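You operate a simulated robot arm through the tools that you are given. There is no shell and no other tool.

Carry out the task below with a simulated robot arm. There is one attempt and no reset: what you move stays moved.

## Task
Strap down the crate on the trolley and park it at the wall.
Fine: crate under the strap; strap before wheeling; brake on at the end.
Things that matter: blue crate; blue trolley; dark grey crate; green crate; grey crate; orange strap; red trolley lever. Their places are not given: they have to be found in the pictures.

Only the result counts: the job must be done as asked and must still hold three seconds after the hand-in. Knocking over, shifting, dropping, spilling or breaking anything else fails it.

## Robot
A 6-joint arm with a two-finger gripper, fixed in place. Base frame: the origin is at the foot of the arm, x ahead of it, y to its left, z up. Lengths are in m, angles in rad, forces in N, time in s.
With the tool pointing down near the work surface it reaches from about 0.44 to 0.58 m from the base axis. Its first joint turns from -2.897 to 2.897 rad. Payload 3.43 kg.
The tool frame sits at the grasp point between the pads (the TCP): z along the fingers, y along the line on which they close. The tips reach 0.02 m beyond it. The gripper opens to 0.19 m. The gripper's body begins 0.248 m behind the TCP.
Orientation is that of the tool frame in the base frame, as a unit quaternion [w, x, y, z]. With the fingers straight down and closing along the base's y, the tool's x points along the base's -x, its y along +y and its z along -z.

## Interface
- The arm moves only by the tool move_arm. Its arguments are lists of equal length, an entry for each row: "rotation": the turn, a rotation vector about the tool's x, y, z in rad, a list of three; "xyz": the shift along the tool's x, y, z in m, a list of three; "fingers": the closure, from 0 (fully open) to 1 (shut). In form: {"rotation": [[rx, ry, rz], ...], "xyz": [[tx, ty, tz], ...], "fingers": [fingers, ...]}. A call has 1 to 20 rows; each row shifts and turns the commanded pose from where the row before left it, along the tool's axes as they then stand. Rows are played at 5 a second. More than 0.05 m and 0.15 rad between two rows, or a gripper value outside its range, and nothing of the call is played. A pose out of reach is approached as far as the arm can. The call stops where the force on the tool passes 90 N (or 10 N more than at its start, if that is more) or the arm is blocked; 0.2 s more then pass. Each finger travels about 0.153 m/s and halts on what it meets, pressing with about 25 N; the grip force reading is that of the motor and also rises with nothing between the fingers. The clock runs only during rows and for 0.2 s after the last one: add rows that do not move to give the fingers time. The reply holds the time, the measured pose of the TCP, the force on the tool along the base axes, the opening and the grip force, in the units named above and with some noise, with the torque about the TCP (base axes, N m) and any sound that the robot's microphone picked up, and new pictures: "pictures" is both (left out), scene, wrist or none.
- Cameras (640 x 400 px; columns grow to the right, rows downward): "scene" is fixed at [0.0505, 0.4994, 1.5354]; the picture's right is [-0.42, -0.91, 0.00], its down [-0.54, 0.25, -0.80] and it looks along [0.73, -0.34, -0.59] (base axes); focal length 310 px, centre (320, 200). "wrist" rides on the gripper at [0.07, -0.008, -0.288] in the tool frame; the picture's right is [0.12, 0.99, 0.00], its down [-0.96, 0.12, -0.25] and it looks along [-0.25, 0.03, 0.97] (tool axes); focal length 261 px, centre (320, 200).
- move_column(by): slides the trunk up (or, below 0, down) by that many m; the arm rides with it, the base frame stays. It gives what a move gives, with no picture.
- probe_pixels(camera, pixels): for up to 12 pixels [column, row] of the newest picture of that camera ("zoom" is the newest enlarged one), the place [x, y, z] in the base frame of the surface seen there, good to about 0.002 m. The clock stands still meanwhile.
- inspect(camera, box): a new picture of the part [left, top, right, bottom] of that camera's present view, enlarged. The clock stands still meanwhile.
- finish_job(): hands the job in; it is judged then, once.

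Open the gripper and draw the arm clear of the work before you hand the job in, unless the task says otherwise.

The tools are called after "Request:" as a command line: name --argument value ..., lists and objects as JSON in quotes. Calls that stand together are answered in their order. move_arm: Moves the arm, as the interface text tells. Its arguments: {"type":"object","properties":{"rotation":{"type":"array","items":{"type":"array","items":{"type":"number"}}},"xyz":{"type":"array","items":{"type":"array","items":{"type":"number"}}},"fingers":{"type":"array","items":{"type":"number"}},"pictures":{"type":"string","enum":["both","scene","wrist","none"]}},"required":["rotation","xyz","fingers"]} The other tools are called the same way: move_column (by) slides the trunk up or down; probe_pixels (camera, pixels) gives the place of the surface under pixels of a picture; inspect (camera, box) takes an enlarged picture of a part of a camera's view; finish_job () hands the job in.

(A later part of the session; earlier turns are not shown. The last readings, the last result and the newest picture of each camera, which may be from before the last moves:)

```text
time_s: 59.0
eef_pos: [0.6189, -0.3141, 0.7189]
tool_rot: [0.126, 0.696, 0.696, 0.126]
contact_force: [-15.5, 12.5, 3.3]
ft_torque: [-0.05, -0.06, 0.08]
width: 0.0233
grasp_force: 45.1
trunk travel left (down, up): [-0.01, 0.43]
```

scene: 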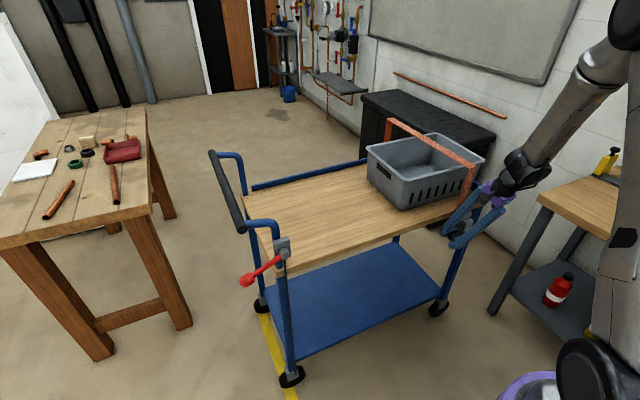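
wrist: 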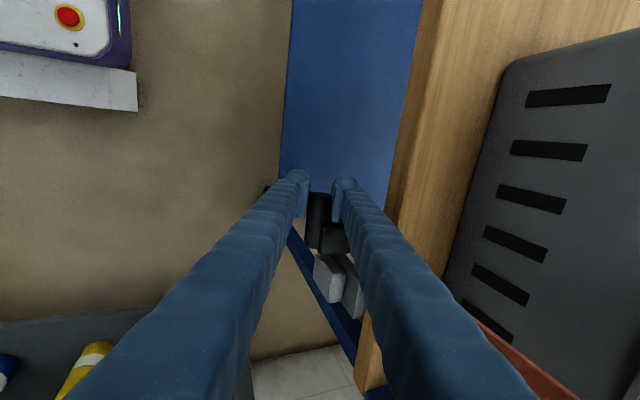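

The forces are nearly balanced. I test the -y direction (toward the catch): 5 mm steps ×2.

Request:
move_arm --rotation '[[0, 0, 0], [0, 0, 0], [0, 0, 0]]' --xyz '[[-0.005, 0, 0], [-0.005, 0, 0], [0, 0, 0]]' --fingers '[1, 1, 1]'

Request:
inspect --camera "scene" --box '[420, 140, 540, 260]'

```text
time_s: 59.9
eef_pos: [0.6192, -0.3192, 0.7177]
tool_rot: [0.122, 0.695, 0.697, 0.127]
contact_force: [9.2, 55.7, -3.7]
ft_torque: [0.1, -0.04, 0.03]
width: 0.0223
grasp_force: 44.8
trunk travel left (down, up): [-0.01, 0.43]
```

scene: 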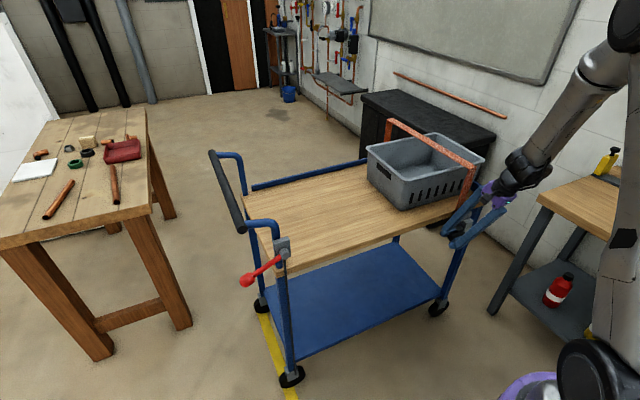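
wrist: 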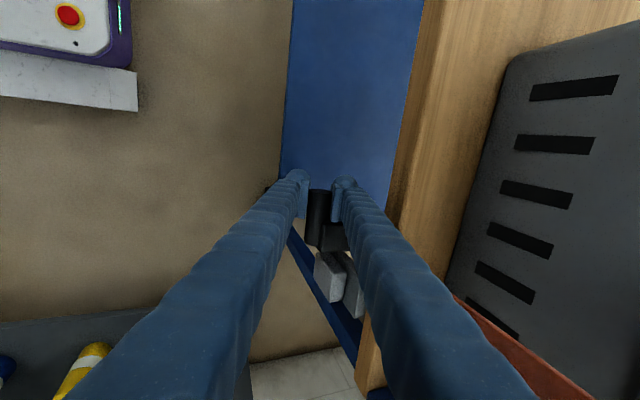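

```text
3.33 times, centred on (480, 200) of scene
```

zoom: 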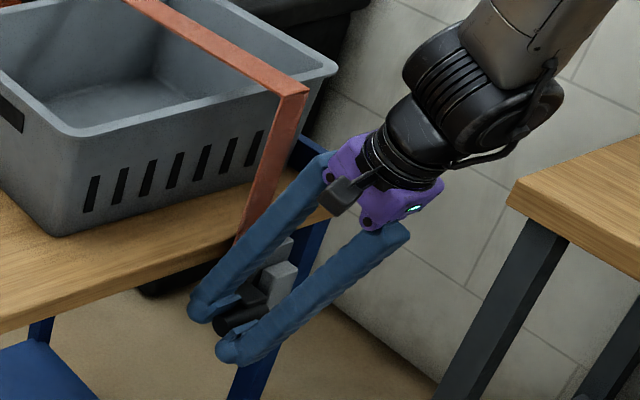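

Pushing -y is stiff (56 N) and the hoop doesn't move. I undo that and test pulling straight down in small steps.

Request:
move_arm --rotation '[[0, 0, 0], [0, 0, 0], [0, 0, 0], [0, 0, 0]]' --xyz '[[0.009, 0, 0], [0, -0.0018, 0.0047], [0, -0.0018, 0.0047], [0, 0, 0]]' --fingers '[1, 1, 1, 1]'

Request:
inspect --camera "scene" --box '[420, 140, 540, 260]'

```text
time_s: 60.9
eef_pos: [0.6203, -0.3183, 0.7082]
tool_rot: [0.127, 0.696, 0.695, 0.125]
contact_force: [8.1, -7.7, 3.0]
ft_torque: [-0.64, -0.16, -0.14]
width: 0.0224
grasp_force: 45.3
trunk travel left (down, up): [-0.01, 0.43]
```

scene: 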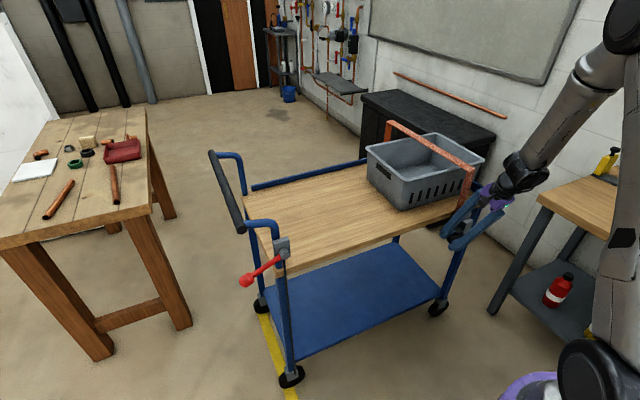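
wrist: 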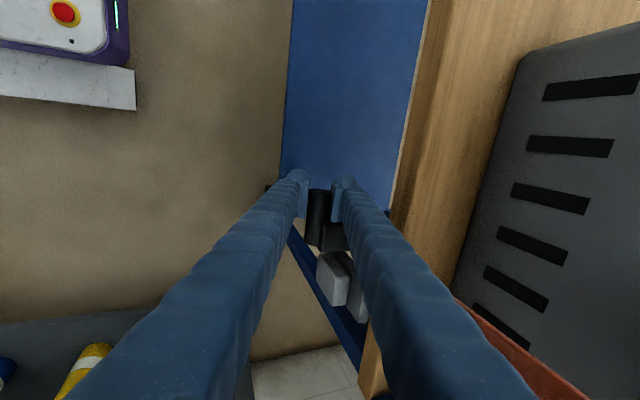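

```text
3.33 times, centred on (480, 200) of scene
```

zoom: 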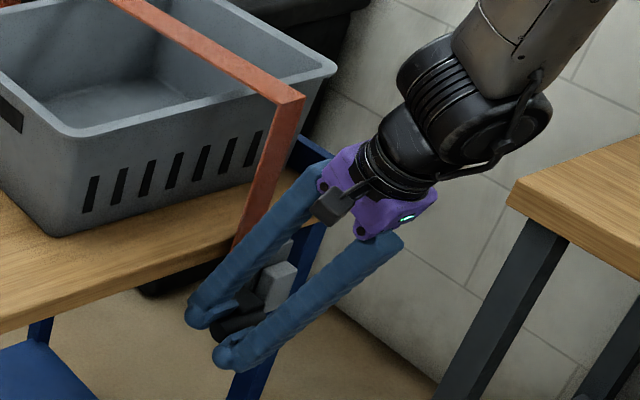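

Pulling down moves the hoop with only ~3 N (its corner dropped in the zoom). I continue down 0.02 m.

Request:
move_arm --rotation '[[0, 0, 0], [0, 0, 0], [0, 0, 0], [0, 0, 0], [0, 0, 0]]' --xyz '[[0, -0.0018, 0.0047], [0, -0.0018, 0.0047], [0, -0.0018, 0.0047], [0, -0.0018, 0.0047], [0, 0, 0]]' --fingers '[1, 1, 1, 1, 1]'

Request:
inspect --camera "scene" --box '[360, 100, 520, 260]'

```text
time_s: 62.0
eef_pos: [0.6202, -0.318, 0.6884]
tool_rot: [0.126, 0.697, 0.695, 0.126]
contact_force: [30.3, -19.3, 3.7]
ft_torque: [-0.27, -0.11, 0.65]
width: 0.0224
grasp_force: 45.0
trunk travel left (down, up): [-0.01, 0.43]
```

scene: 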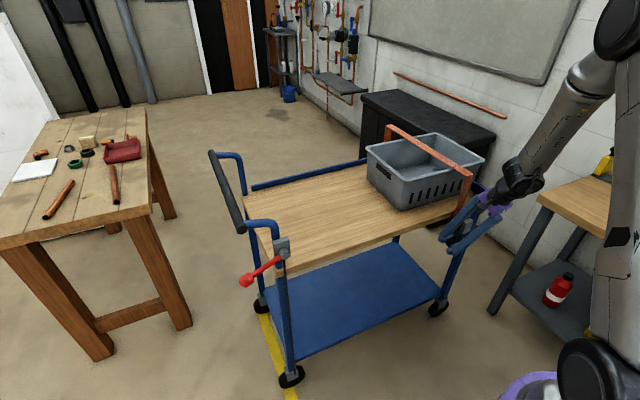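
wrist: 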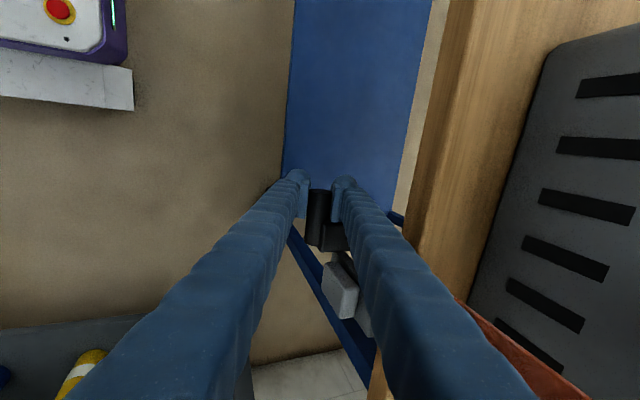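

```text
2.50 times, centred on (440, 180) of scene
```

zoom: 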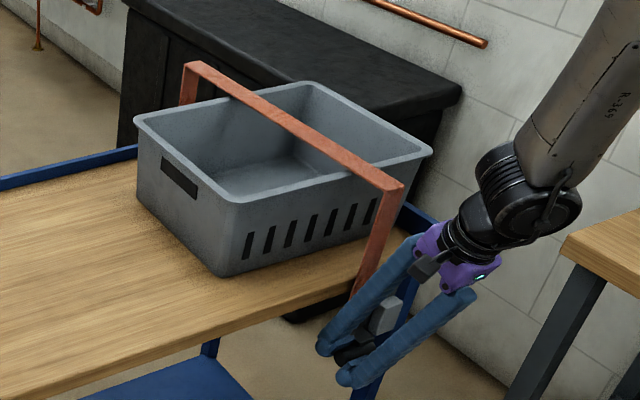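

The hoop descends as a whole, now about 0.03 m lower. I relieve the side force and continue down in 3 mm steps, listening for a click.

Request:
move_arm --rotation '[[0, 0, 0], [0, 0, 0], [0, 0, 0], [0, 0, 0]]' --xyz '[[-0.002, 0.003, 0.001], [0, -0.001, 0.0028], [0, -0.001, 0.0028], [0, 0, 0]]' --fingers '[1, 1, 1, 1]'

Request:
inspect --camera "scene" --box '[360, 100, 520, 260]'

```text
time_s: 63.0
eef_pos: [0.6199, -0.3185, 0.6814]
tool_rot: [0.124, 0.696, 0.696, 0.124]
contact_force: [3.2, -5.9, 3.8]
ft_torque: [-0.06, 0.06, 0.72]
width: 0.0224
grasp_force: 44.9
trunk travel left (down, up): [-0.01, 0.43]
```

scene: 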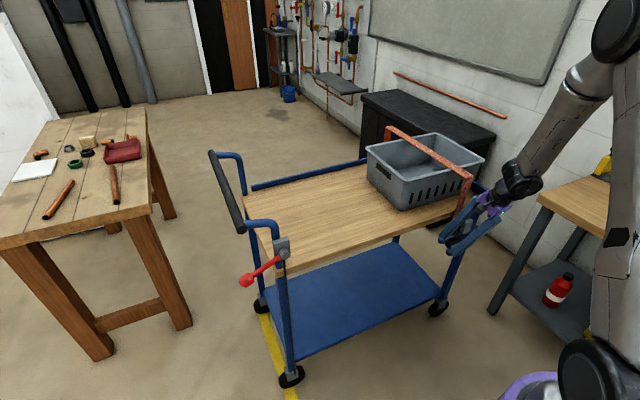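
wrist: 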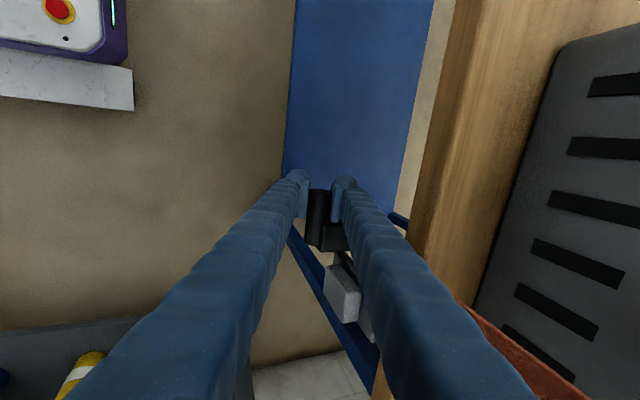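

```text
2.50 times, centred on (440, 180) of scene
```

zoom: 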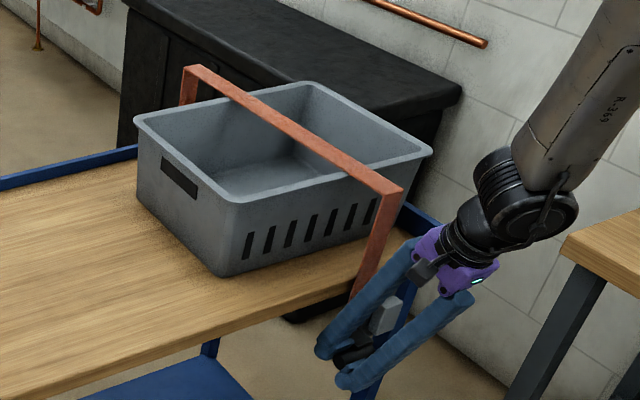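

Still moving freely at z=0.6814. I continue down by 3 mm steps.

Request:
move_arm --rotation '[[0, 0, 0], [0, 0, 0], [0, 0, 0], [0, 0, 0]]' --xyz '[[0, -0.001, 0.0028], [0, -0.001, 0.0028], [0, -0.001, 0.0028], [0, 0, 0]]' --fingers '[1, 1, 1, 1]'

Request:
inspect --camera "scene" --box '[360, 100, 520, 260]'

```text
time_s: 64.0
eef_pos: [0.6187, -0.3175, 0.6778]
tool_rot: [0.127, 0.695, 0.696, 0.127]
contact_force: [-11.2, 1.1, 58.9]
ft_torque: [-0.31, -0.03, -0.07]
width: 0.0218
grasp_force: 44.6
trunk travel left (down, up): [-0.01, 0.43]
```

scene: 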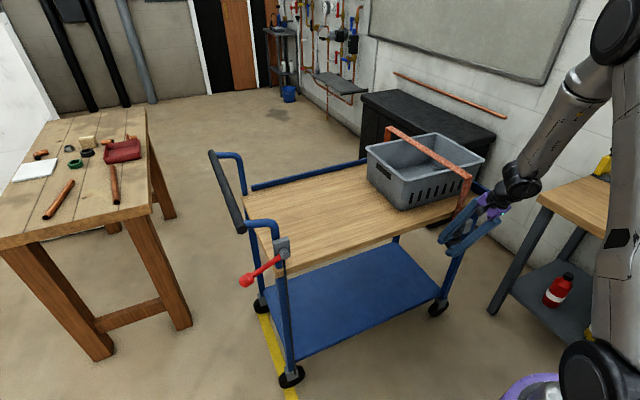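
wrist: 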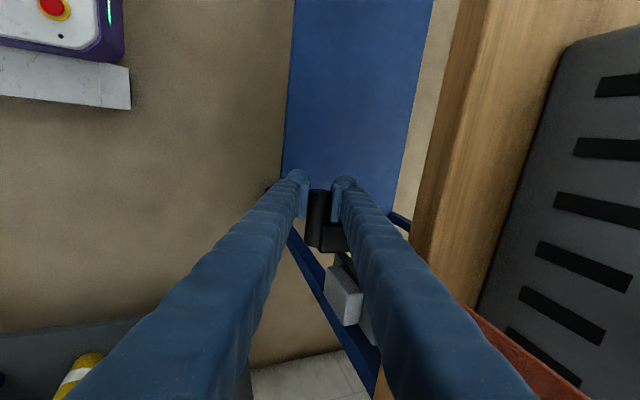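

```text
2.50 times, centred on (440, 180) of scene
```

zoom: 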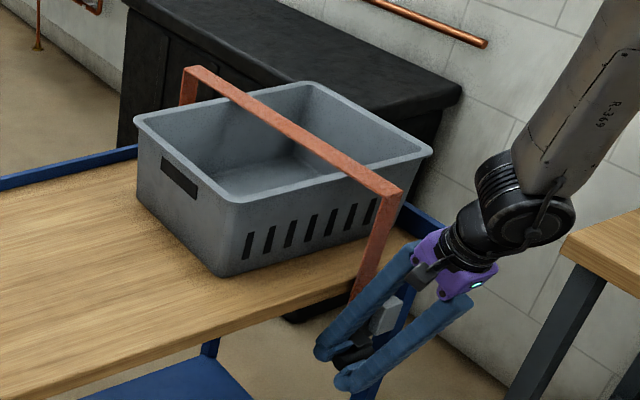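

The strap is down on the crate (59 N resisting at z≈0.678) with no click yet; the tongue should now be below the catch block. I ease the pull and try moving -y under the catch.

Request:
move_arm --rotation '[[0, 0, 0], [0, 0, 0], [0, 0, 0], [0, 0, 0]]' --xyz '[[0, 0.0005, -0.0035], [-0.005, 0, 0], [-0.005, 0, 0], [0, 0, 0]]' --fingers '[1, 1, 1, 1]'

Request:
inspect --camera "scene" --box '[360, 100, 520, 260]'

Request:
inspect --camera "wrist" --box '[260, 150, 420, 350]'

```text
time_s: 65.0
eef_pos: [0.6198, -0.3182, 0.677]
tool_rot: [0.123, 0.694, 0.698, 0.129]
contact_force: [6.7, 63.1, 20.9]
ft_torque: [-0.21, -0.02, 0.0]
width: 0.022
grasp_force: 45.0
trunk travel left (down, up): [-0.01, 0.43]
```

scene: 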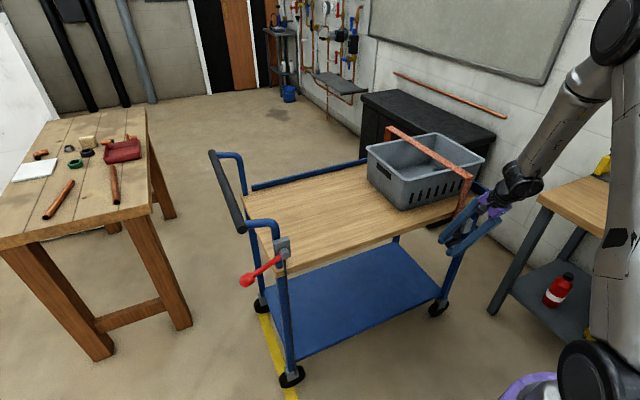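
wrist: 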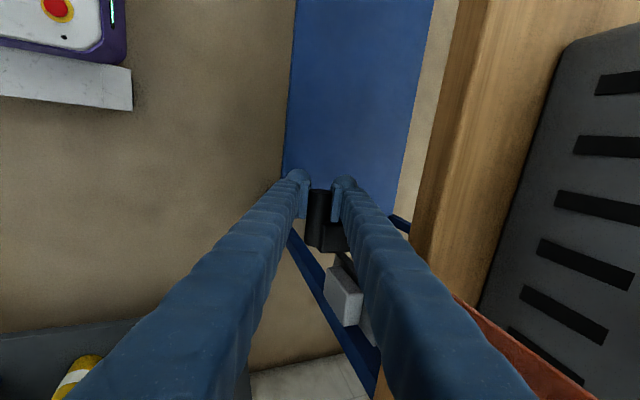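

```text
2.50 times, centred on (440, 180) of scene
```

zoom: 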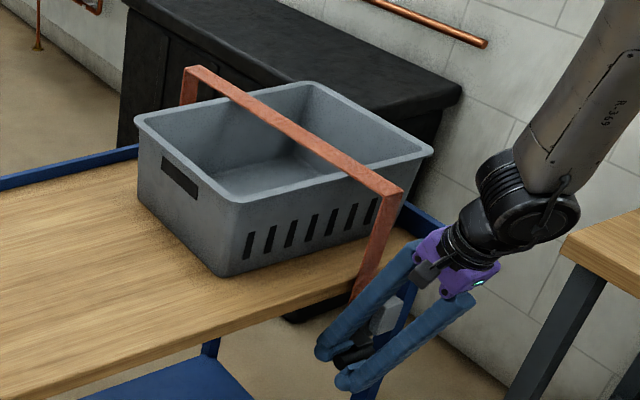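

```text
2.00 times, centred on (340, 250) of wrist
```

zoom: 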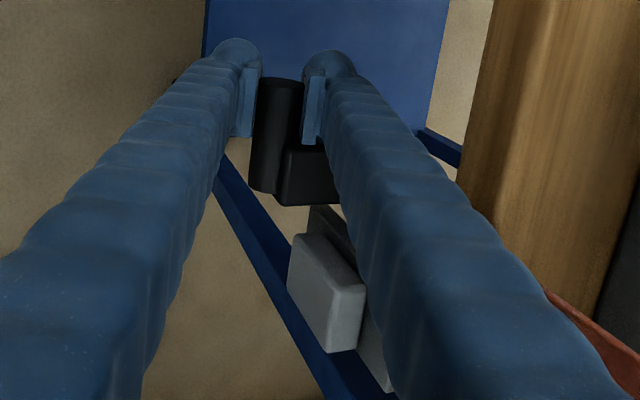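

The -y direction stays rigid (63 N) so the strap only slides vertically. I undo the side push and pull down a little harder, listening for a latch click.

Request:
move_arm --rotation '[[0, 0, 0], [0, 0, 0], [0, 0, 0], [0, 0, 0], [0, 0, 0]]' --xyz '[[0.009, 0, 0], [0, -0.0005, 0.003], [0, -0.0005, 0.003], [0, -0.0005, 0.002], [0, 0, 0]]' --fingers '[1, 1, 1, 1, 1]' --pictures "scene"

```text
time_s: 66.2
eef_pos: [0.6218, -0.3201, 0.6738]
tool_rot: [0.129, 0.696, 0.695, 0.125]
contact_force: [-6.4, 12.0, 75.6]
ft_torque: [-0.61, -0.35, 0.28]
width: 0.0222
grasp_force: 45.6
trunk travel left (down, up): [-0.01, 0.43]
```

scene: 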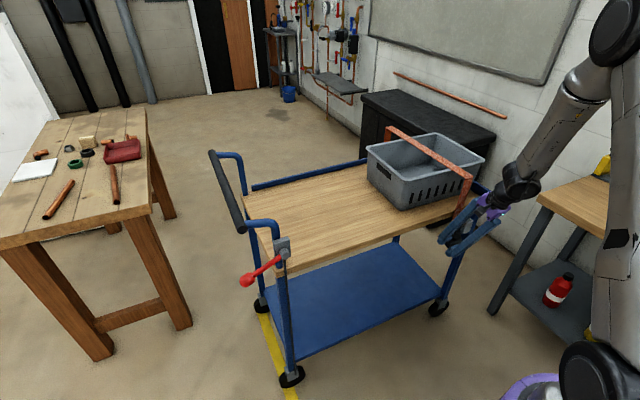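

No click at 76 N. I relax the pull and open the fingers to see whether the strap stays down by itself.

Request:
move_arm --rotation '[[0, 0, 0], [0, 0, 0], [0, 0, 0], [0, 0, 0], [0, 0, 0]]' --xyz '[[0, 0.001, -0.006], [0, 0, 0], [0, 0, 0], [0, 0, 0], [0, 0, 0]]' --fingers '[1, 0.9, 0.8, 0.72, 0.72]'

Request:
inspect --camera "scene" --box '[360, 100, 520, 260]'

Request:
inspect --camera "wrist" --box '[260, 150, 420, 350]'

```text
time_s: 67.5
eef_pos: [0.6194, -0.3202, 0.6741]
tool_rot: [0.126, 0.696, 0.696, 0.124]
contact_force: [-1.6, 3.7, -1.9]
ft_torque: [0.03, 0.07, 0.1]
width: 0.0525
grasp_force: 0.0
trunk travel left (down, up): [-0.01, 0.43]
```

scene: 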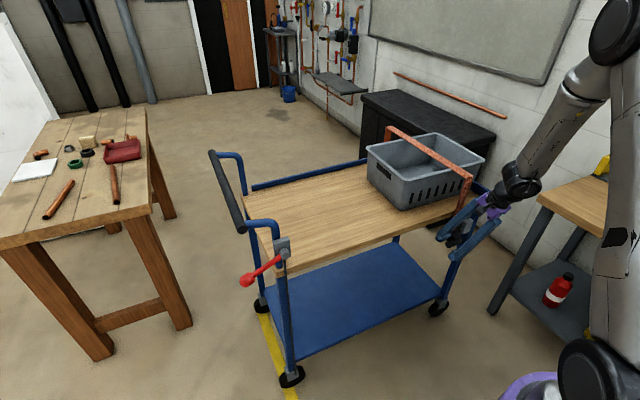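
wrist: 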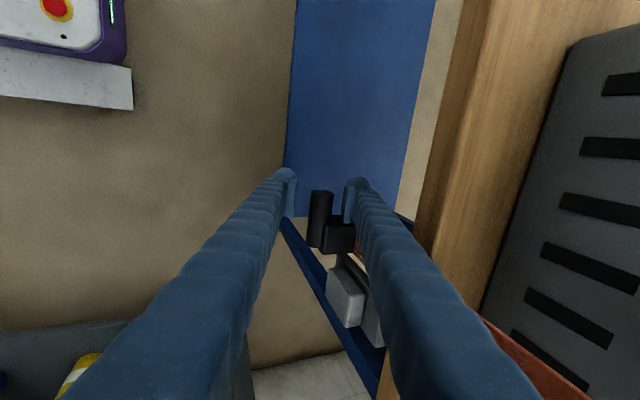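

```text
2.50 times, centred on (440, 180) of scene
```

zoom: 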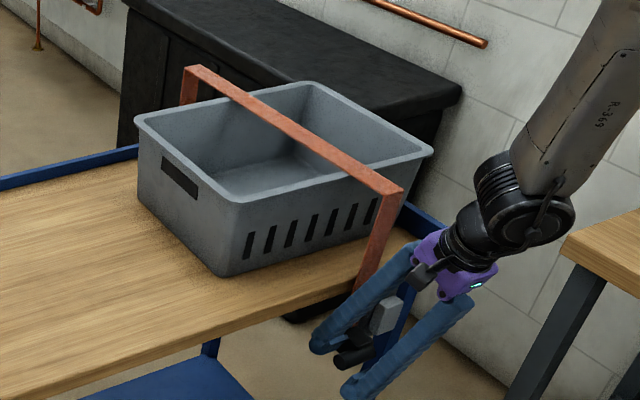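

```text
2.00 times, centred on (340, 250) of wrist
```

zoom: 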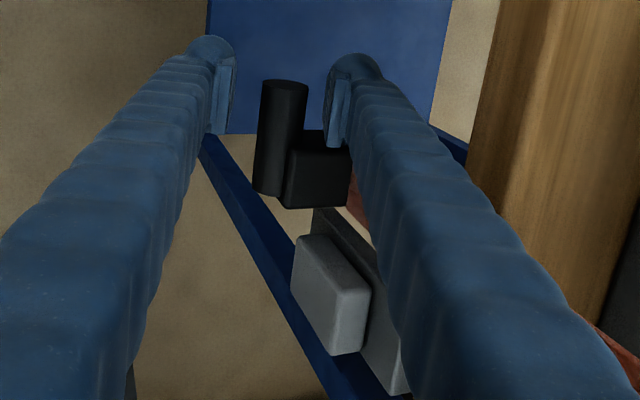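

The strap stays down with the fingers open. I retreat along the tool axis 0.13 m to get a clear view of the buckle.

Request:
move_arm --rotation '[[0, 0, 0], [0, 0, 0], [0, 0, 0], [0, 0, 0]]' --xyz '[[0, 0, -0.044], [0, 0, -0.044], [0, 0, -0.044], [0, 0, 0]]' --fingers '[0.72, 0.72, 0.72, 0.72]'

Request:
inspect --camera "scene" --box '[430, 180, 490, 260]'

Request:
inspect --camera "wrist" --box '[280, 150, 380, 250]'

```text
time_s: 68.5
eef_pos: [0.5743, -0.3177, 0.8]
tool_rot: [0.125, 0.696, 0.695, 0.125]
contact_force: [-0.5, 0.2, 0.1]
ft_torque: [-0.02, -0.06, -0.01]
width: 0.0532
grasp_force: 0.1
trunk travel left (down, up): [-0.01, 0.43]
```

scene: 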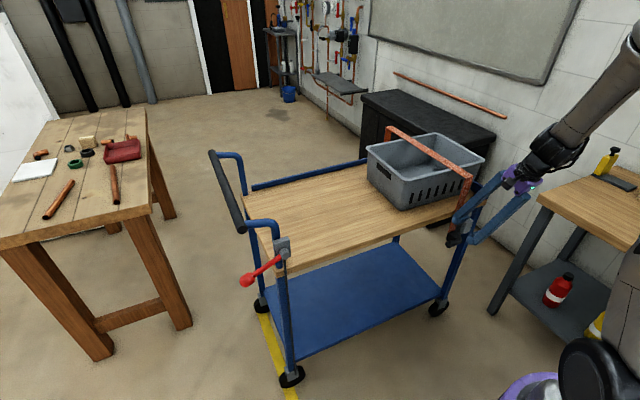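
wrist: 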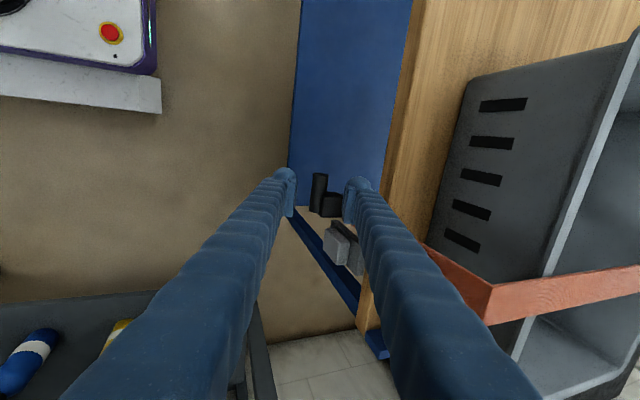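

```text
5.00 times, centred on (460, 220) of scene
```

zoom: 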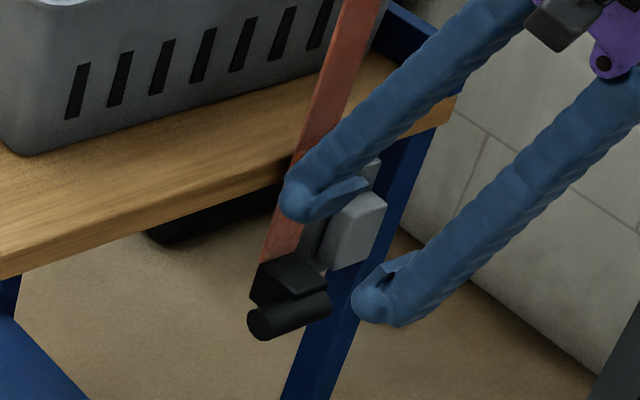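

```text
4.00 times, centred on (330, 200) of wrist
```

zoom: 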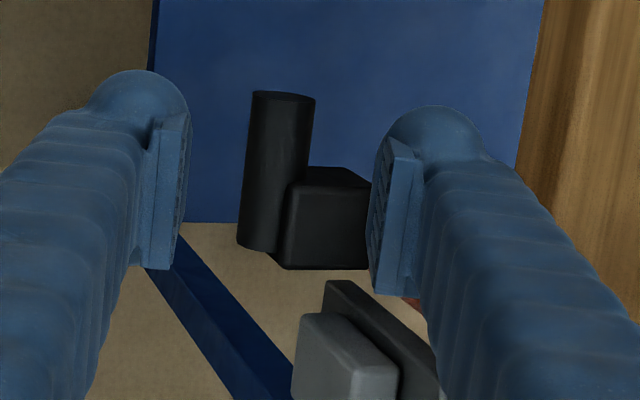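

I probe the new positions of tongue, handle, catch block and strap top.

Request:
probe_pixels --camera "zoom" --pixels '[[280, 110], [265, 230], [320, 200], [330, 250], [345, 180], [365, 255], [345, 330], [335, 370], [310, 370], [350, 295], [400, 320], [375, 240]]'

Request:
probe_pixels --camera "scene" --pixels '[[470, 176], [440, 160], [400, 135], [465, 200], [458, 225], [457, 232], [452, 240], [470, 225], [466, 230], [464, 222], [390, 128], [474, 218]]'

```text
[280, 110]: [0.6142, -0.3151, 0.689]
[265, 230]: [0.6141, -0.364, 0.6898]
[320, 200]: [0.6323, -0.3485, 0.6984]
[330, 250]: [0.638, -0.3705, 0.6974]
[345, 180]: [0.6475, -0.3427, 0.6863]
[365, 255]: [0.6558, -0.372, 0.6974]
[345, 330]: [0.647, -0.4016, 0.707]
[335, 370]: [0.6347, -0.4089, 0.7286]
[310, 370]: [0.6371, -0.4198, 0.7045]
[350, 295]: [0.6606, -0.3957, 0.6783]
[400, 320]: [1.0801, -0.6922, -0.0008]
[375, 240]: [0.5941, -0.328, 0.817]
```

```text
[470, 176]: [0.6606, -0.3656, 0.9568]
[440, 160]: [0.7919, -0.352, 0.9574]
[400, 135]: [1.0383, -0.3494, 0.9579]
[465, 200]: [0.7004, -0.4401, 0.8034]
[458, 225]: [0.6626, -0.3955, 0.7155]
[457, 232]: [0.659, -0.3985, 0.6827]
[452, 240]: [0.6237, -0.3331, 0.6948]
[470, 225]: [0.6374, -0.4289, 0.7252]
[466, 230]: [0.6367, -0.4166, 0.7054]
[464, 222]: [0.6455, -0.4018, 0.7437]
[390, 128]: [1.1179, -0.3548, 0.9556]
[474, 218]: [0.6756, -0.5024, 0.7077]
```

The strap's top is at z≈0.957, resting on the crate rim, and the tongue top (0.6975) lies just below the catch block. I re-grip the bar to test whether the strap is now locked against moving up.

Request:
move_arm --rotation '[[0, 0, 0], [0, 0, 0], [0, 0, 0], [0, 0, 0], [0, 0, 0], [0, 0, 0], [0, 0, 0], [0, 0, 0]]' --xyz '[[0, 0, 0.0434], [0, 0, 0.0434], [0, 0, 0.0434], [0, 0, 0], [0, 0, 0], [0, 0, 0], [0, 0, 0], [0, 0, 0]]' --fingers '[0.72, 0.72, 0.72, 0.72, 0.8, 0.9, 1, 1]'

```text
time_s: 70.2
eef_pos: [0.6202, -0.3177, 0.6769]
tool_rot: [0.124, 0.696, 0.696, 0.126]
contact_force: [14.9, 1.3, 1.2]
ft_torque: [0.05, 0.06, 0.1]
width: 0.0217
grasp_force: 44.6
trunk travel left (down, up): [-0.01, 0.43]
```

scene: 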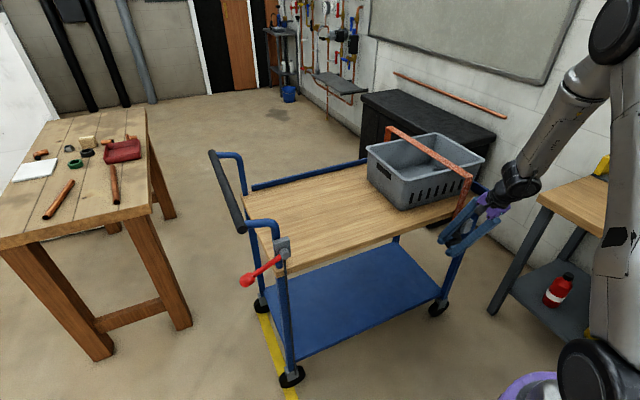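
wrist: 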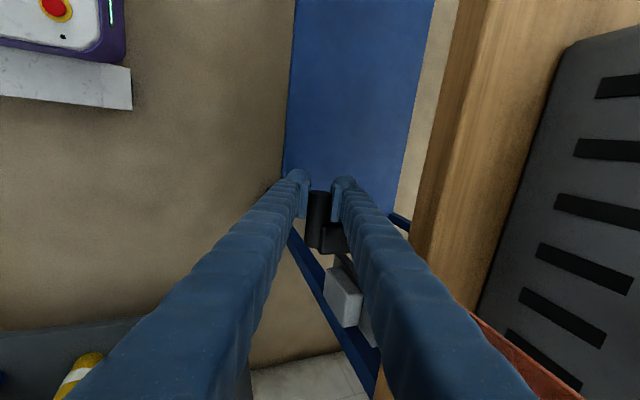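

Gripped again at z=0.677. I pull up 4 mm twice and read the force.

Request:
move_arm --rotation '[[0, 0, 0], [0, 0, 0], [0, 0, 0]]' --xyz '[[0, 0.0014, -0.00375], [0, 0.0014, -0.00375], [0, 0, 0]]' --fingers '[1, 1, 1]' --pictures "none"

```text
time_s: 71.0
eef_pos: [0.6204, -0.3181, 0.679]
tool_rot: [0.121, 0.696, 0.696, 0.124]
contact_force: [25.9, 2.0, -73.0]
ft_torque: [0.03, 0.02, 0.03]
width: 0.0219
grasp_force: 45.3
trunk travel left (down, up): [-0.01, 0.43]
```

Pulling up meets 73 N with no motion, so the strap has locked down on the crate. I undo the pull, release the bar, and retreat along the tool axis.

Request:
move_arm --rotation '[[0, 0, 0], [0, 0, 0], [0, 0, 0], [0, 0, 0], [0, 0, 0], [0, 0, 0], [0, 0, 0], [0, 0, 0]]' --xyz '[[0, -0.0025, 0.0072], [0, 0, 0], [0, 0, 0], [0, 0, 0], [0, 0, -0.044], [0, 0, -0.044], [0, 0, -0.044], [0, 0, -0.04]]' --fingers '[1, 0.9, 0.8, 0.7, 0.7, 0.7, 0.7, 0.7]'

Request:
inspect --camera "scene" --box '[360, 100, 520, 260]'

Request:
probe_pixels --camera "scene" --pixels '[[440, 160], [400, 135], [470, 176]]'

```text
time_s: 72.8
eef_pos: [0.5596, -0.3207, 0.8382]
tool_rot: [0.126, 0.697, 0.695, 0.126]
contact_force: [-0.2, -0.5, -0.1]
ft_torque: [0.05, -0.01, -0.02]
width: 0.0573
grasp_force: 0.0
trunk travel left (down, up): [-0.01, 0.43]
```

scene: 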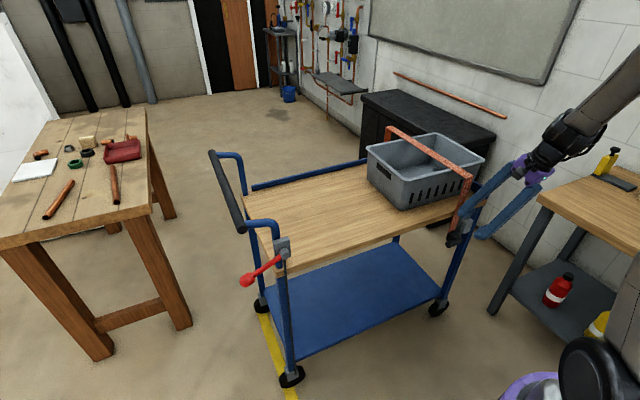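
wrist: 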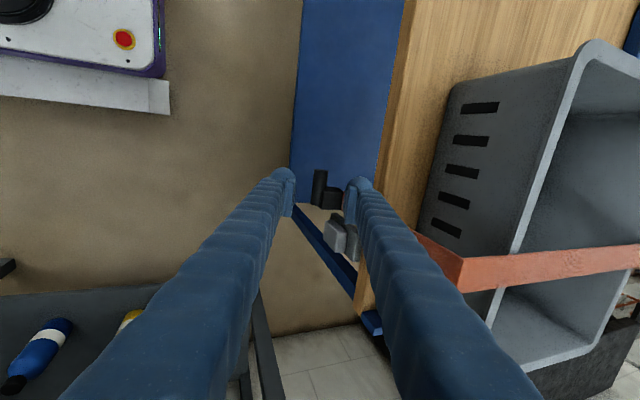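

```text
2.50 times, centred on (440, 180) of scene
```

zoom: 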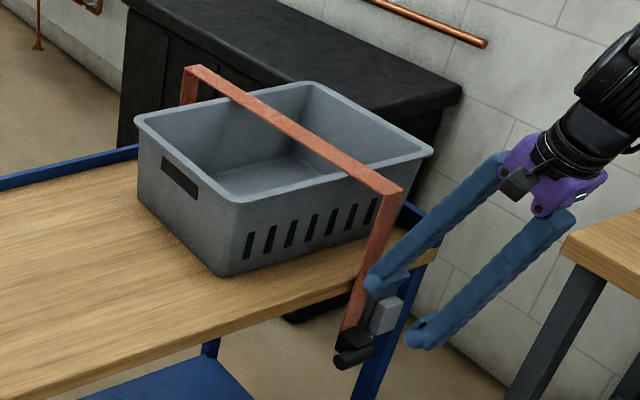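

```text
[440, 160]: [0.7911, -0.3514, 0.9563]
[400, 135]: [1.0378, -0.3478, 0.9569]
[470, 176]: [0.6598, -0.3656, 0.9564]
```

The strap remains at z≈0.957 and locked. Now for the brake lever: I raise the arm to z≈1.15 first, keeping the present orientation.

Request:
move_arm --rotation '[[0, 0, 0], [0, 0, 0], [0, 0, 0], [0, 0, 0], [0, 0, 0], [0, 0, 0], [0, 0, 0], [0, 0, 0]]' --xyz '[[0, 0.0207, -0.0339], [0, 0.0207, -0.0339], [0, 0.0207, -0.0339], [0, 0.0207, -0.0339], [0, 0.0207, -0.0339], [0, 0.0207, -0.0339], [0, 0.0207, -0.0339], [0, 0.0207, -0.0339]]' --fingers '[0.7, 0.7, 0.7, 0.7, 0.7, 0.7, 0.7, 0.7]' --pictures "none"

Request:
move_arm --rotation '[[0, 0, 0], [0, 0, 0], [0, 0, 0], [0, 0, 0], [0, 0, 0], [0, 0, 0], [0, 0, 0], [0, 0, 0], [0, 0, 0], [0, 0, 0], [0, 0, 0], [0, 0, 0], [0, 0, 0], [0, 0, 0], [0, 0, 0], [0, 0, 0]]' --xyz '[[0.047, 0, 0], [0.047, 0, 0], [0.047, 0, 0], [0.047, 0, 0], [0.047, 0, 0], [0.047, 0, 0], [0.047, 0, 0], [0.047, 0, 0], [0.047, 0, 0], [0.047, 0, 0], [0.047, 0, 0], [0.047, 0, 0], [0.047, 0, 0], [0.047, 0, 0], [0.047, 0, 0], [0.047, 0, 0]]' --fingers '[0.7, 0.7, 0.7, 0.7, 0.7, 0.7, 0.7, 0.7, 0.7, 0.7, 0.7, 0.7, 0.7, 0.7, 0.7, 0.7]'

```text
time_s: 74.7
eef_pos: [0.6211, -0.3182, 1.1509]
tool_rot: [0.125, 0.696, 0.696, 0.125]
contact_force: [0.1, 0.2, 0.3]
ft_torque: [-0.02, -0.02, -0.03]
width: 0.057
grasp_force: 0.0
trunk travel left (down, up): [-0.01, 0.43]
```

```text
time_s: 78.0
eef_pos: [0.6237, 0.4287, 1.1509]
tool_rot: [0.126, 0.699, 0.693, 0.125]
contact_force: [12.6, -9.4, -0.9]
ft_torque: [2.3, 2.79, 0.77]
width: 0.057
grasp_force: 0.1
trunk travel left (down, up): [-0.01, 0.43]
```

scene: 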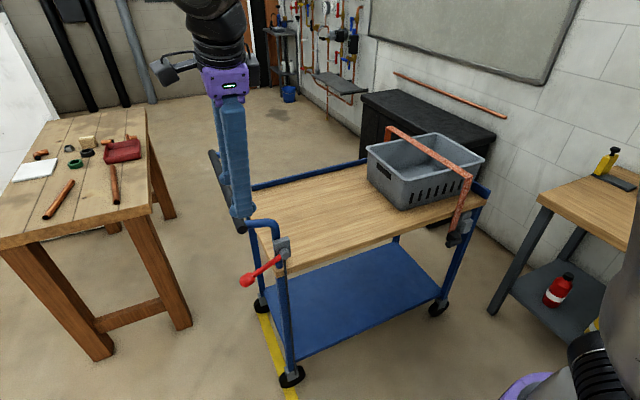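
wrist: 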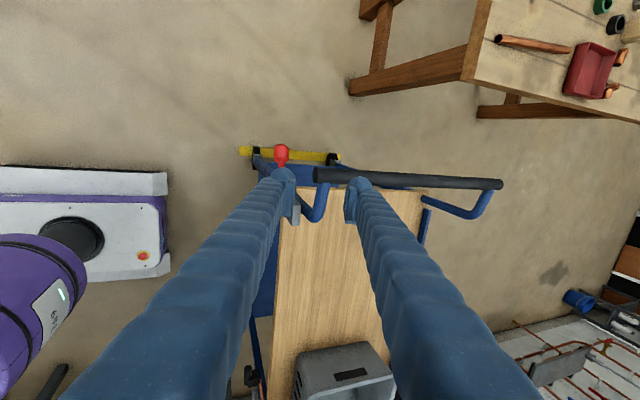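

There is an odd torque reading (2.8 N·m) at the end of this move; I hold still one row to see if it is a contact or just dynamics.

Request:
move_arm --rotation '[[0, 0, 0]]' --xyz '[[0, 0, 0]]' --fingers '[0.7]' --pictures "scene"

Request:
inspect --camera "scene" --box '[120, 0, 320, 300]'

```text
time_s: 78.5
eef_pos: [0.6247, 0.4299, 1.1486]
tool_rot: [0.126, 0.699, 0.694, 0.124]
contact_force: [-3.3, 1.7, -0.3]
ft_torque: [-0.53, -0.77, -0.22]
width: 0.057
grasp_force: 0.1
trunk travel left (down, up): [-0.01, 0.43]
```

scene: 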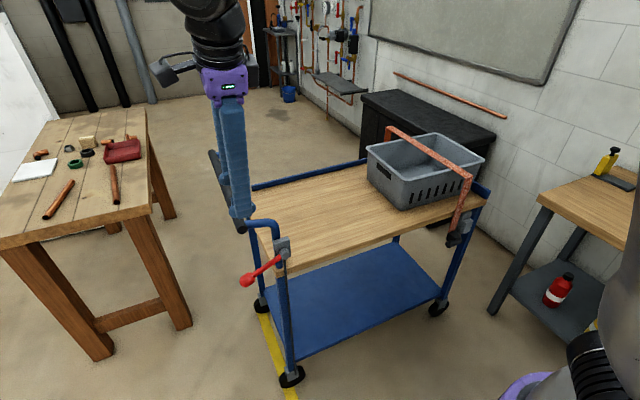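

```text
1.33 times, centred on (220, 150) of scene
```

zoom: 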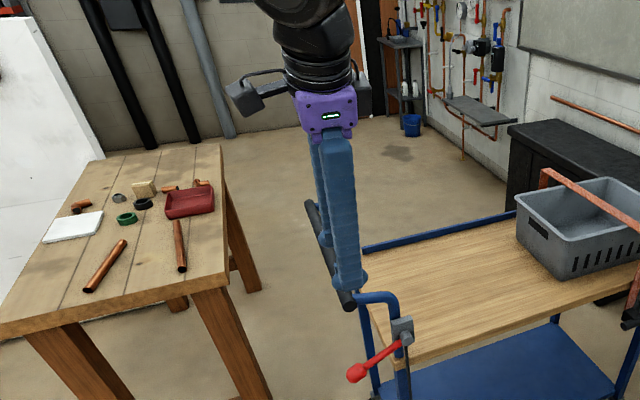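

It was only dynamics. The lever knob shows at scene (247,281); I probe the lever and nearby handle parts accurately in an enlarged view.

Request:
inspect --camera "scene" --box '[225, 210, 305, 300]'

Request:
probe_pixels --camera "zoom" --pixels '[[180, 320], [195, 300], [215, 290], [210, 335], [235, 310], [260, 290], [320, 250], [380, 205], [415, 190], [400, 130], [380, 100], [300, 75]]'

```text
4.44 times, centred on (265, 255) of scene
```

zoom: 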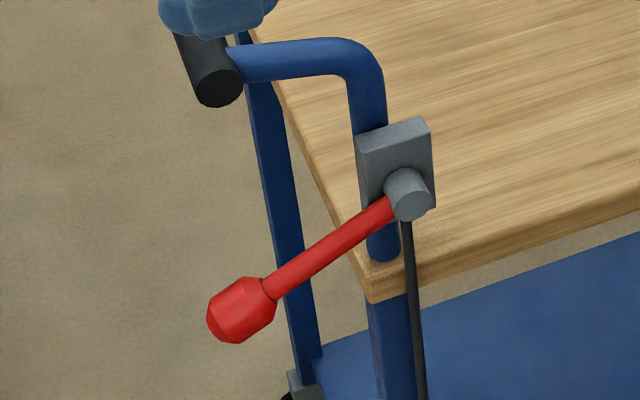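

```text
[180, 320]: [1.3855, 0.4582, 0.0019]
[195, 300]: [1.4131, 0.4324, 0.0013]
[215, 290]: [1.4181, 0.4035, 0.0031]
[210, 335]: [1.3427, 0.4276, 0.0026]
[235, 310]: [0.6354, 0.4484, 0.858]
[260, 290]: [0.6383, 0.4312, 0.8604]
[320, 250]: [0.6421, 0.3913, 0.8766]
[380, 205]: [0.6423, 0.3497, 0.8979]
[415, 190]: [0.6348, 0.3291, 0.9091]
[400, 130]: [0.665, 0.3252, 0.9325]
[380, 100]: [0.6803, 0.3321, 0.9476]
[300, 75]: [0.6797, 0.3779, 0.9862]
```

Lever pivot ≈(y 0.327, z 0.909), knob ≈(0.65, 0.449, 0.853), lever 25° below horizontal. I tilt to 0.5 rad and move to a pre-grasp point (0.564,0.453,1.011) on the line to the knob.

Request:
move_arm --rotation '[[-0.144, 0, 0], [0, 0, 0], [0, 0, 0], [0, 0, 0], [0, 0, 0], [0, 0, 0]]' --xyz '[[0, 0, 0], [0.0058, -0.0299, 0.023], [0.0058, -0.0299, 0.023], [0.0058, -0.0299, 0.023], [0.0058, -0.0299, 0.023], [0, 0, 0]]' --fingers '[0.63, 0.63, 0.63, 0.63, 0.63, 0.63]'

Request:
inspect --camera "wrist" --box '[240, 90, 400, 250]'

```text
time_s: 80.0
eef_pos: [0.5996, 0.4022, 1.0151]
tool_rot: [0.182, 0.717, 0.651, 0.169]
contact_force: [-0.8, -0.9, -0.7]
ft_torque: [0.04, 0.03, 0.03]
width: 0.0701
grasp_force: 0.1
trunk travel left (down, up): [-0.01, 0.43]
stopped in row 6: the arm was blocked; the commanded pose is now the measured one
```

scene: 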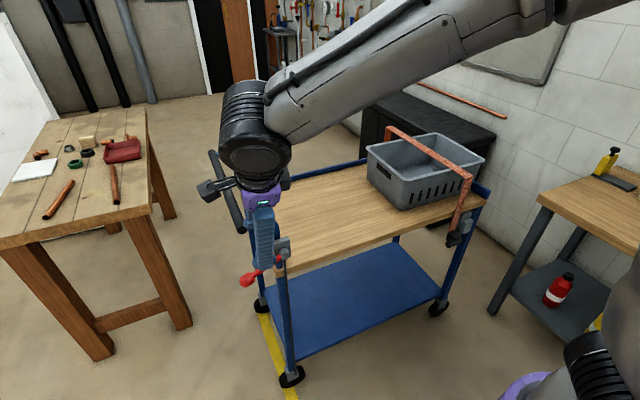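
wrist: 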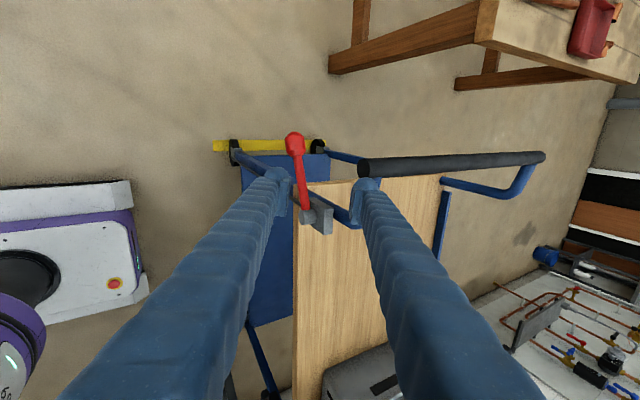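

```text
2.50 times, centred on (320, 170) of wrist
```

zoom: 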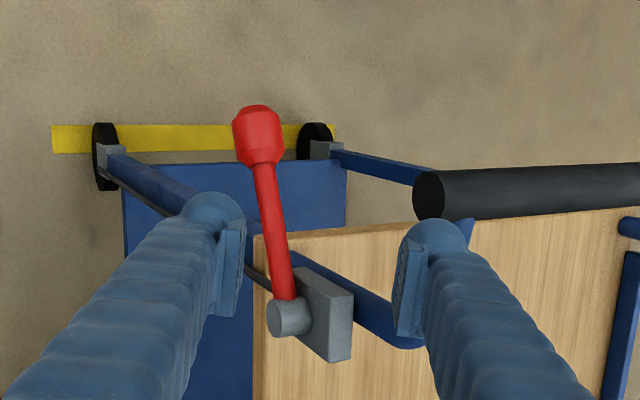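

The arm stopped at (0.600,0.402,1.015) without contact — likely the tool-roll joint limit. I back off and roll the tool by -180° (the gripper is symmetric) to use the other roll side.

Request:
move_arm --rotation '[[0, 0, 0], [0, 0, 0], [0, 0, -0.15], [0, 0, -0.15], [0, 0, -0.15], [0, 0, -0.15], [0, 0, -0.15], [0, 0, -0.15], [0, 0, -0.15], [0, 0, -0.15], [0, 0, -0.15], [0, 0, -0.15], [0, 0, -0.15], [0, 0, -0.15], [0, 0, -0.15], [0, 0, -0.15], [0, 0, -0.15], [0, 0, -0.15], [0, 0, -0.15], [0, 0, -0.15]]' --xyz '[[0, 0, -0.045], [0, 0, -0.045], [0, 0, 0], [0, 0, 0], [0, 0, 0], [0, 0, 0], [0, 0, 0], [0, 0, 0], [0, 0, 0], [0, 0, 0], [0, 0, 0], [0, 0, 0], [0, 0, 0], [0, 0, 0], [0, 0, 0], [0, 0, 0], [0, 0, 0], [0, 0, 0], [0, 0, 0], [0, 0, 0]]' --fingers '[0.63, 0.63, 0.63, 0.63, 0.63, 0.63, 0.63, 0.63, 0.63, 0.63, 0.63, 0.63, 0.63, 0.63, 0.63, 0.63, 0.63, 0.63, 0.63, 0.63]'

```text
time_s: 84.5
eef_pos: [0.5841, 0.3694, 1.0845]
tool_rot: [0.191, -0.451, 0.859, -0.151]
contact_force: [0.6, 0.9, -0.3]
ft_torque: [-0.1, 0.05, -0.05]
width: 0.0702
grasp_force: 0.1
trunk travel left (down, up): [-0.01, 0.43]
stopped in row 20: the arm was blocked; the commanded pose is now the measured one
```

scene: 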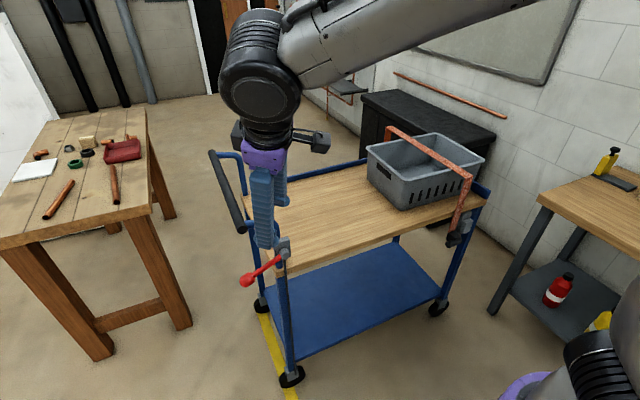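
wrist: 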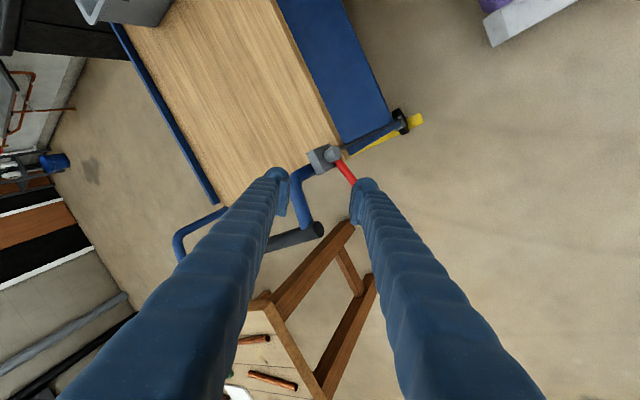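

Both stops occurred with the wrist at azimuth ≈0.785 rad, so the base can't turn further left; I'll approach with the tool yawed 0.3 rad outward instead. I rotate to that orientation now.

Request:
move_arm --rotation '[[-0.0068, -0.0388, -0.1406], [-0.0068, -0.0388, -0.1406], [-0.0068, -0.0388, -0.1406], [-0.0068, -0.0388, -0.1406], [-0.0068, -0.0388, -0.1406], [-0.0068, -0.0388, -0.1406], [0, 0, 0]]' --xyz '[[0, 0, 0], [0, 0, 0], [0, 0, 0], [0, 0, 0], [0, 0, 0], [0, 0, 0], [0, 0, 0]]' --fingers '[0.63, 0.63, 0.63, 0.63, 0.63, 0.63, 0.63]'

```text
time_s: 86.0
eef_pos: [0.5812, 0.3708, 1.0869]
tool_rot: [-0.201, 0.781, -0.573, 0.148]
contact_force: [-0.3, -1.0, -0.2]
ft_torque: [-0.01, -0.01, 0.0]
width: 0.0704
grasp_force: 0.1
trunk travel left (down, up): [-0.01, 0.43]
```

scene: 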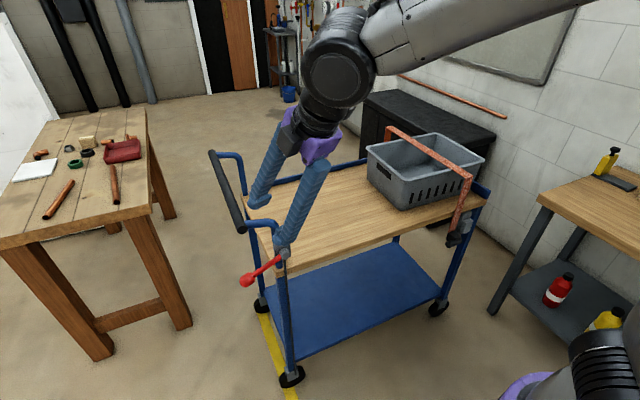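
wrist: 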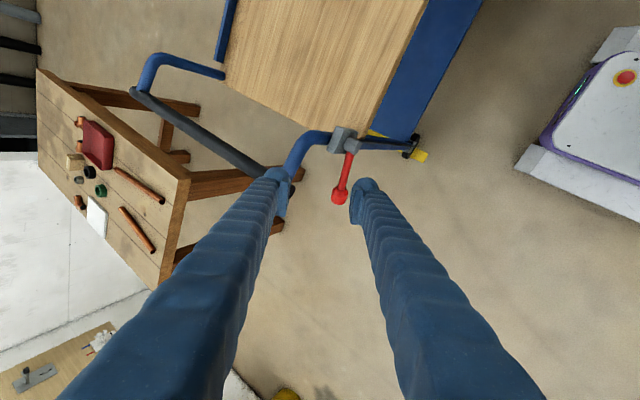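

Orientation achieved. I move to the pre-grasp point (0.568,0.427,1.011) on the line to the lever knob.

Request:
move_arm --rotation '[[0, 0, 0], [0, 0, 0], [0, 0, 0]]' --xyz '[[-0.0286, 0.0167, 0.0341], [-0.0286, 0.0167, 0.0341], [0, 0, 0]]' --fingers '[0.63, 0.63, 0.63]'

Request:
inspect --camera "wrist" --box '[240, 100, 400, 240]'

Request:
inspect --camera "scene" --box '[190, 120, 350, 320]'

```text
time_s: 86.8
eef_pos: [0.5726, 0.422, 1.0088]
tool_rot: [-0.199, 0.778, -0.577, 0.149]
contact_force: [23.3, -16.4, -2.0]
ft_torque: [3.49, 4.83, 2.53]
width: 0.0705
grasp_force: 0.0
trunk travel left (down, up): [-0.01, 0.43]
```

scene: 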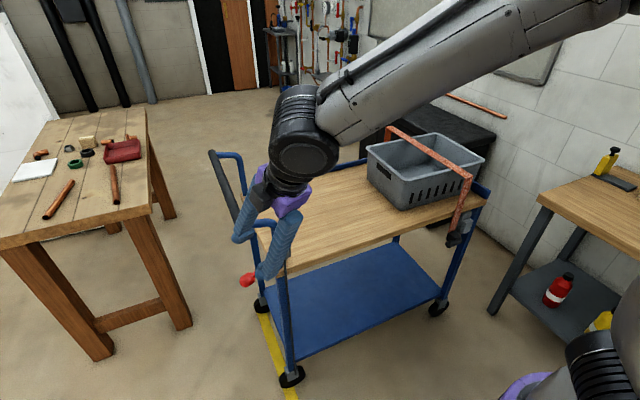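
wrist: 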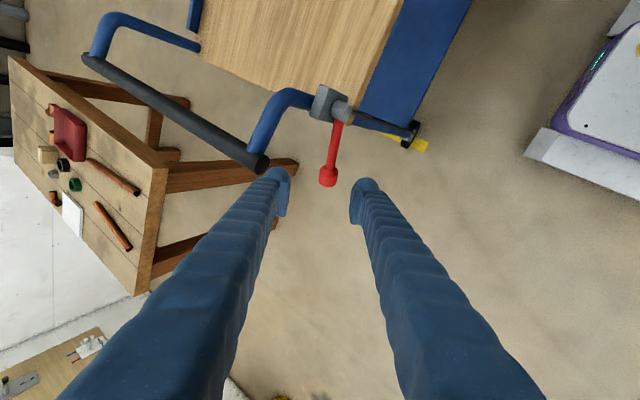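

```text
2.86 times, centred on (320, 170) of wrist
```

zoom: 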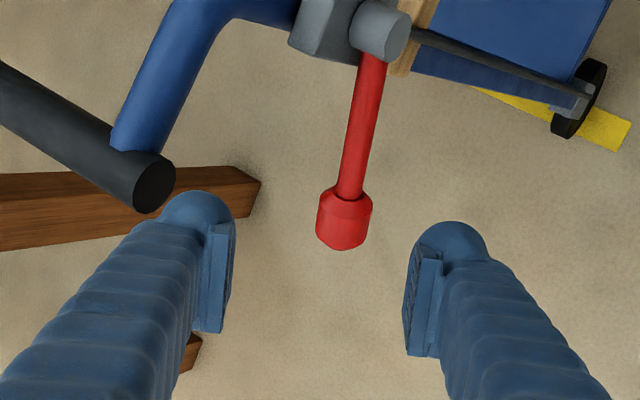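

```text
2.00 times, centred on (270, 220) of scene
```

zoom: 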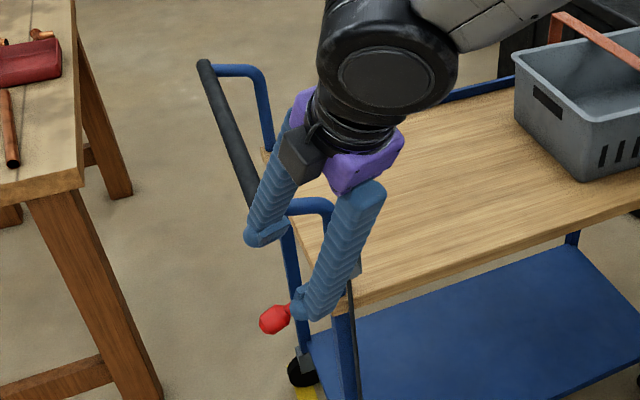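

There is again a transient force as the base nears its left limit. I hold a moment and read again.

Request:
move_arm --rotation '[[0, 0, 0], [0, 0, 0]]' --xyz '[[0, 0, 0], [0, 0, 0]]' --fingers '[0.63, 0.63]' --pictures "none"

```text
time_s: 87.5
eef_pos: [0.5761, 0.4198, 1.0072]
tool_rot: [-0.199, 0.777, -0.579, 0.148]
contact_force: [1.3, 0.1, 0.8]
ft_torque: [0.05, 0.34, 0.09]
width: 0.0703
grasp_force: 0.1
trunk travel left (down, up): [-0.01, 0.43]
```

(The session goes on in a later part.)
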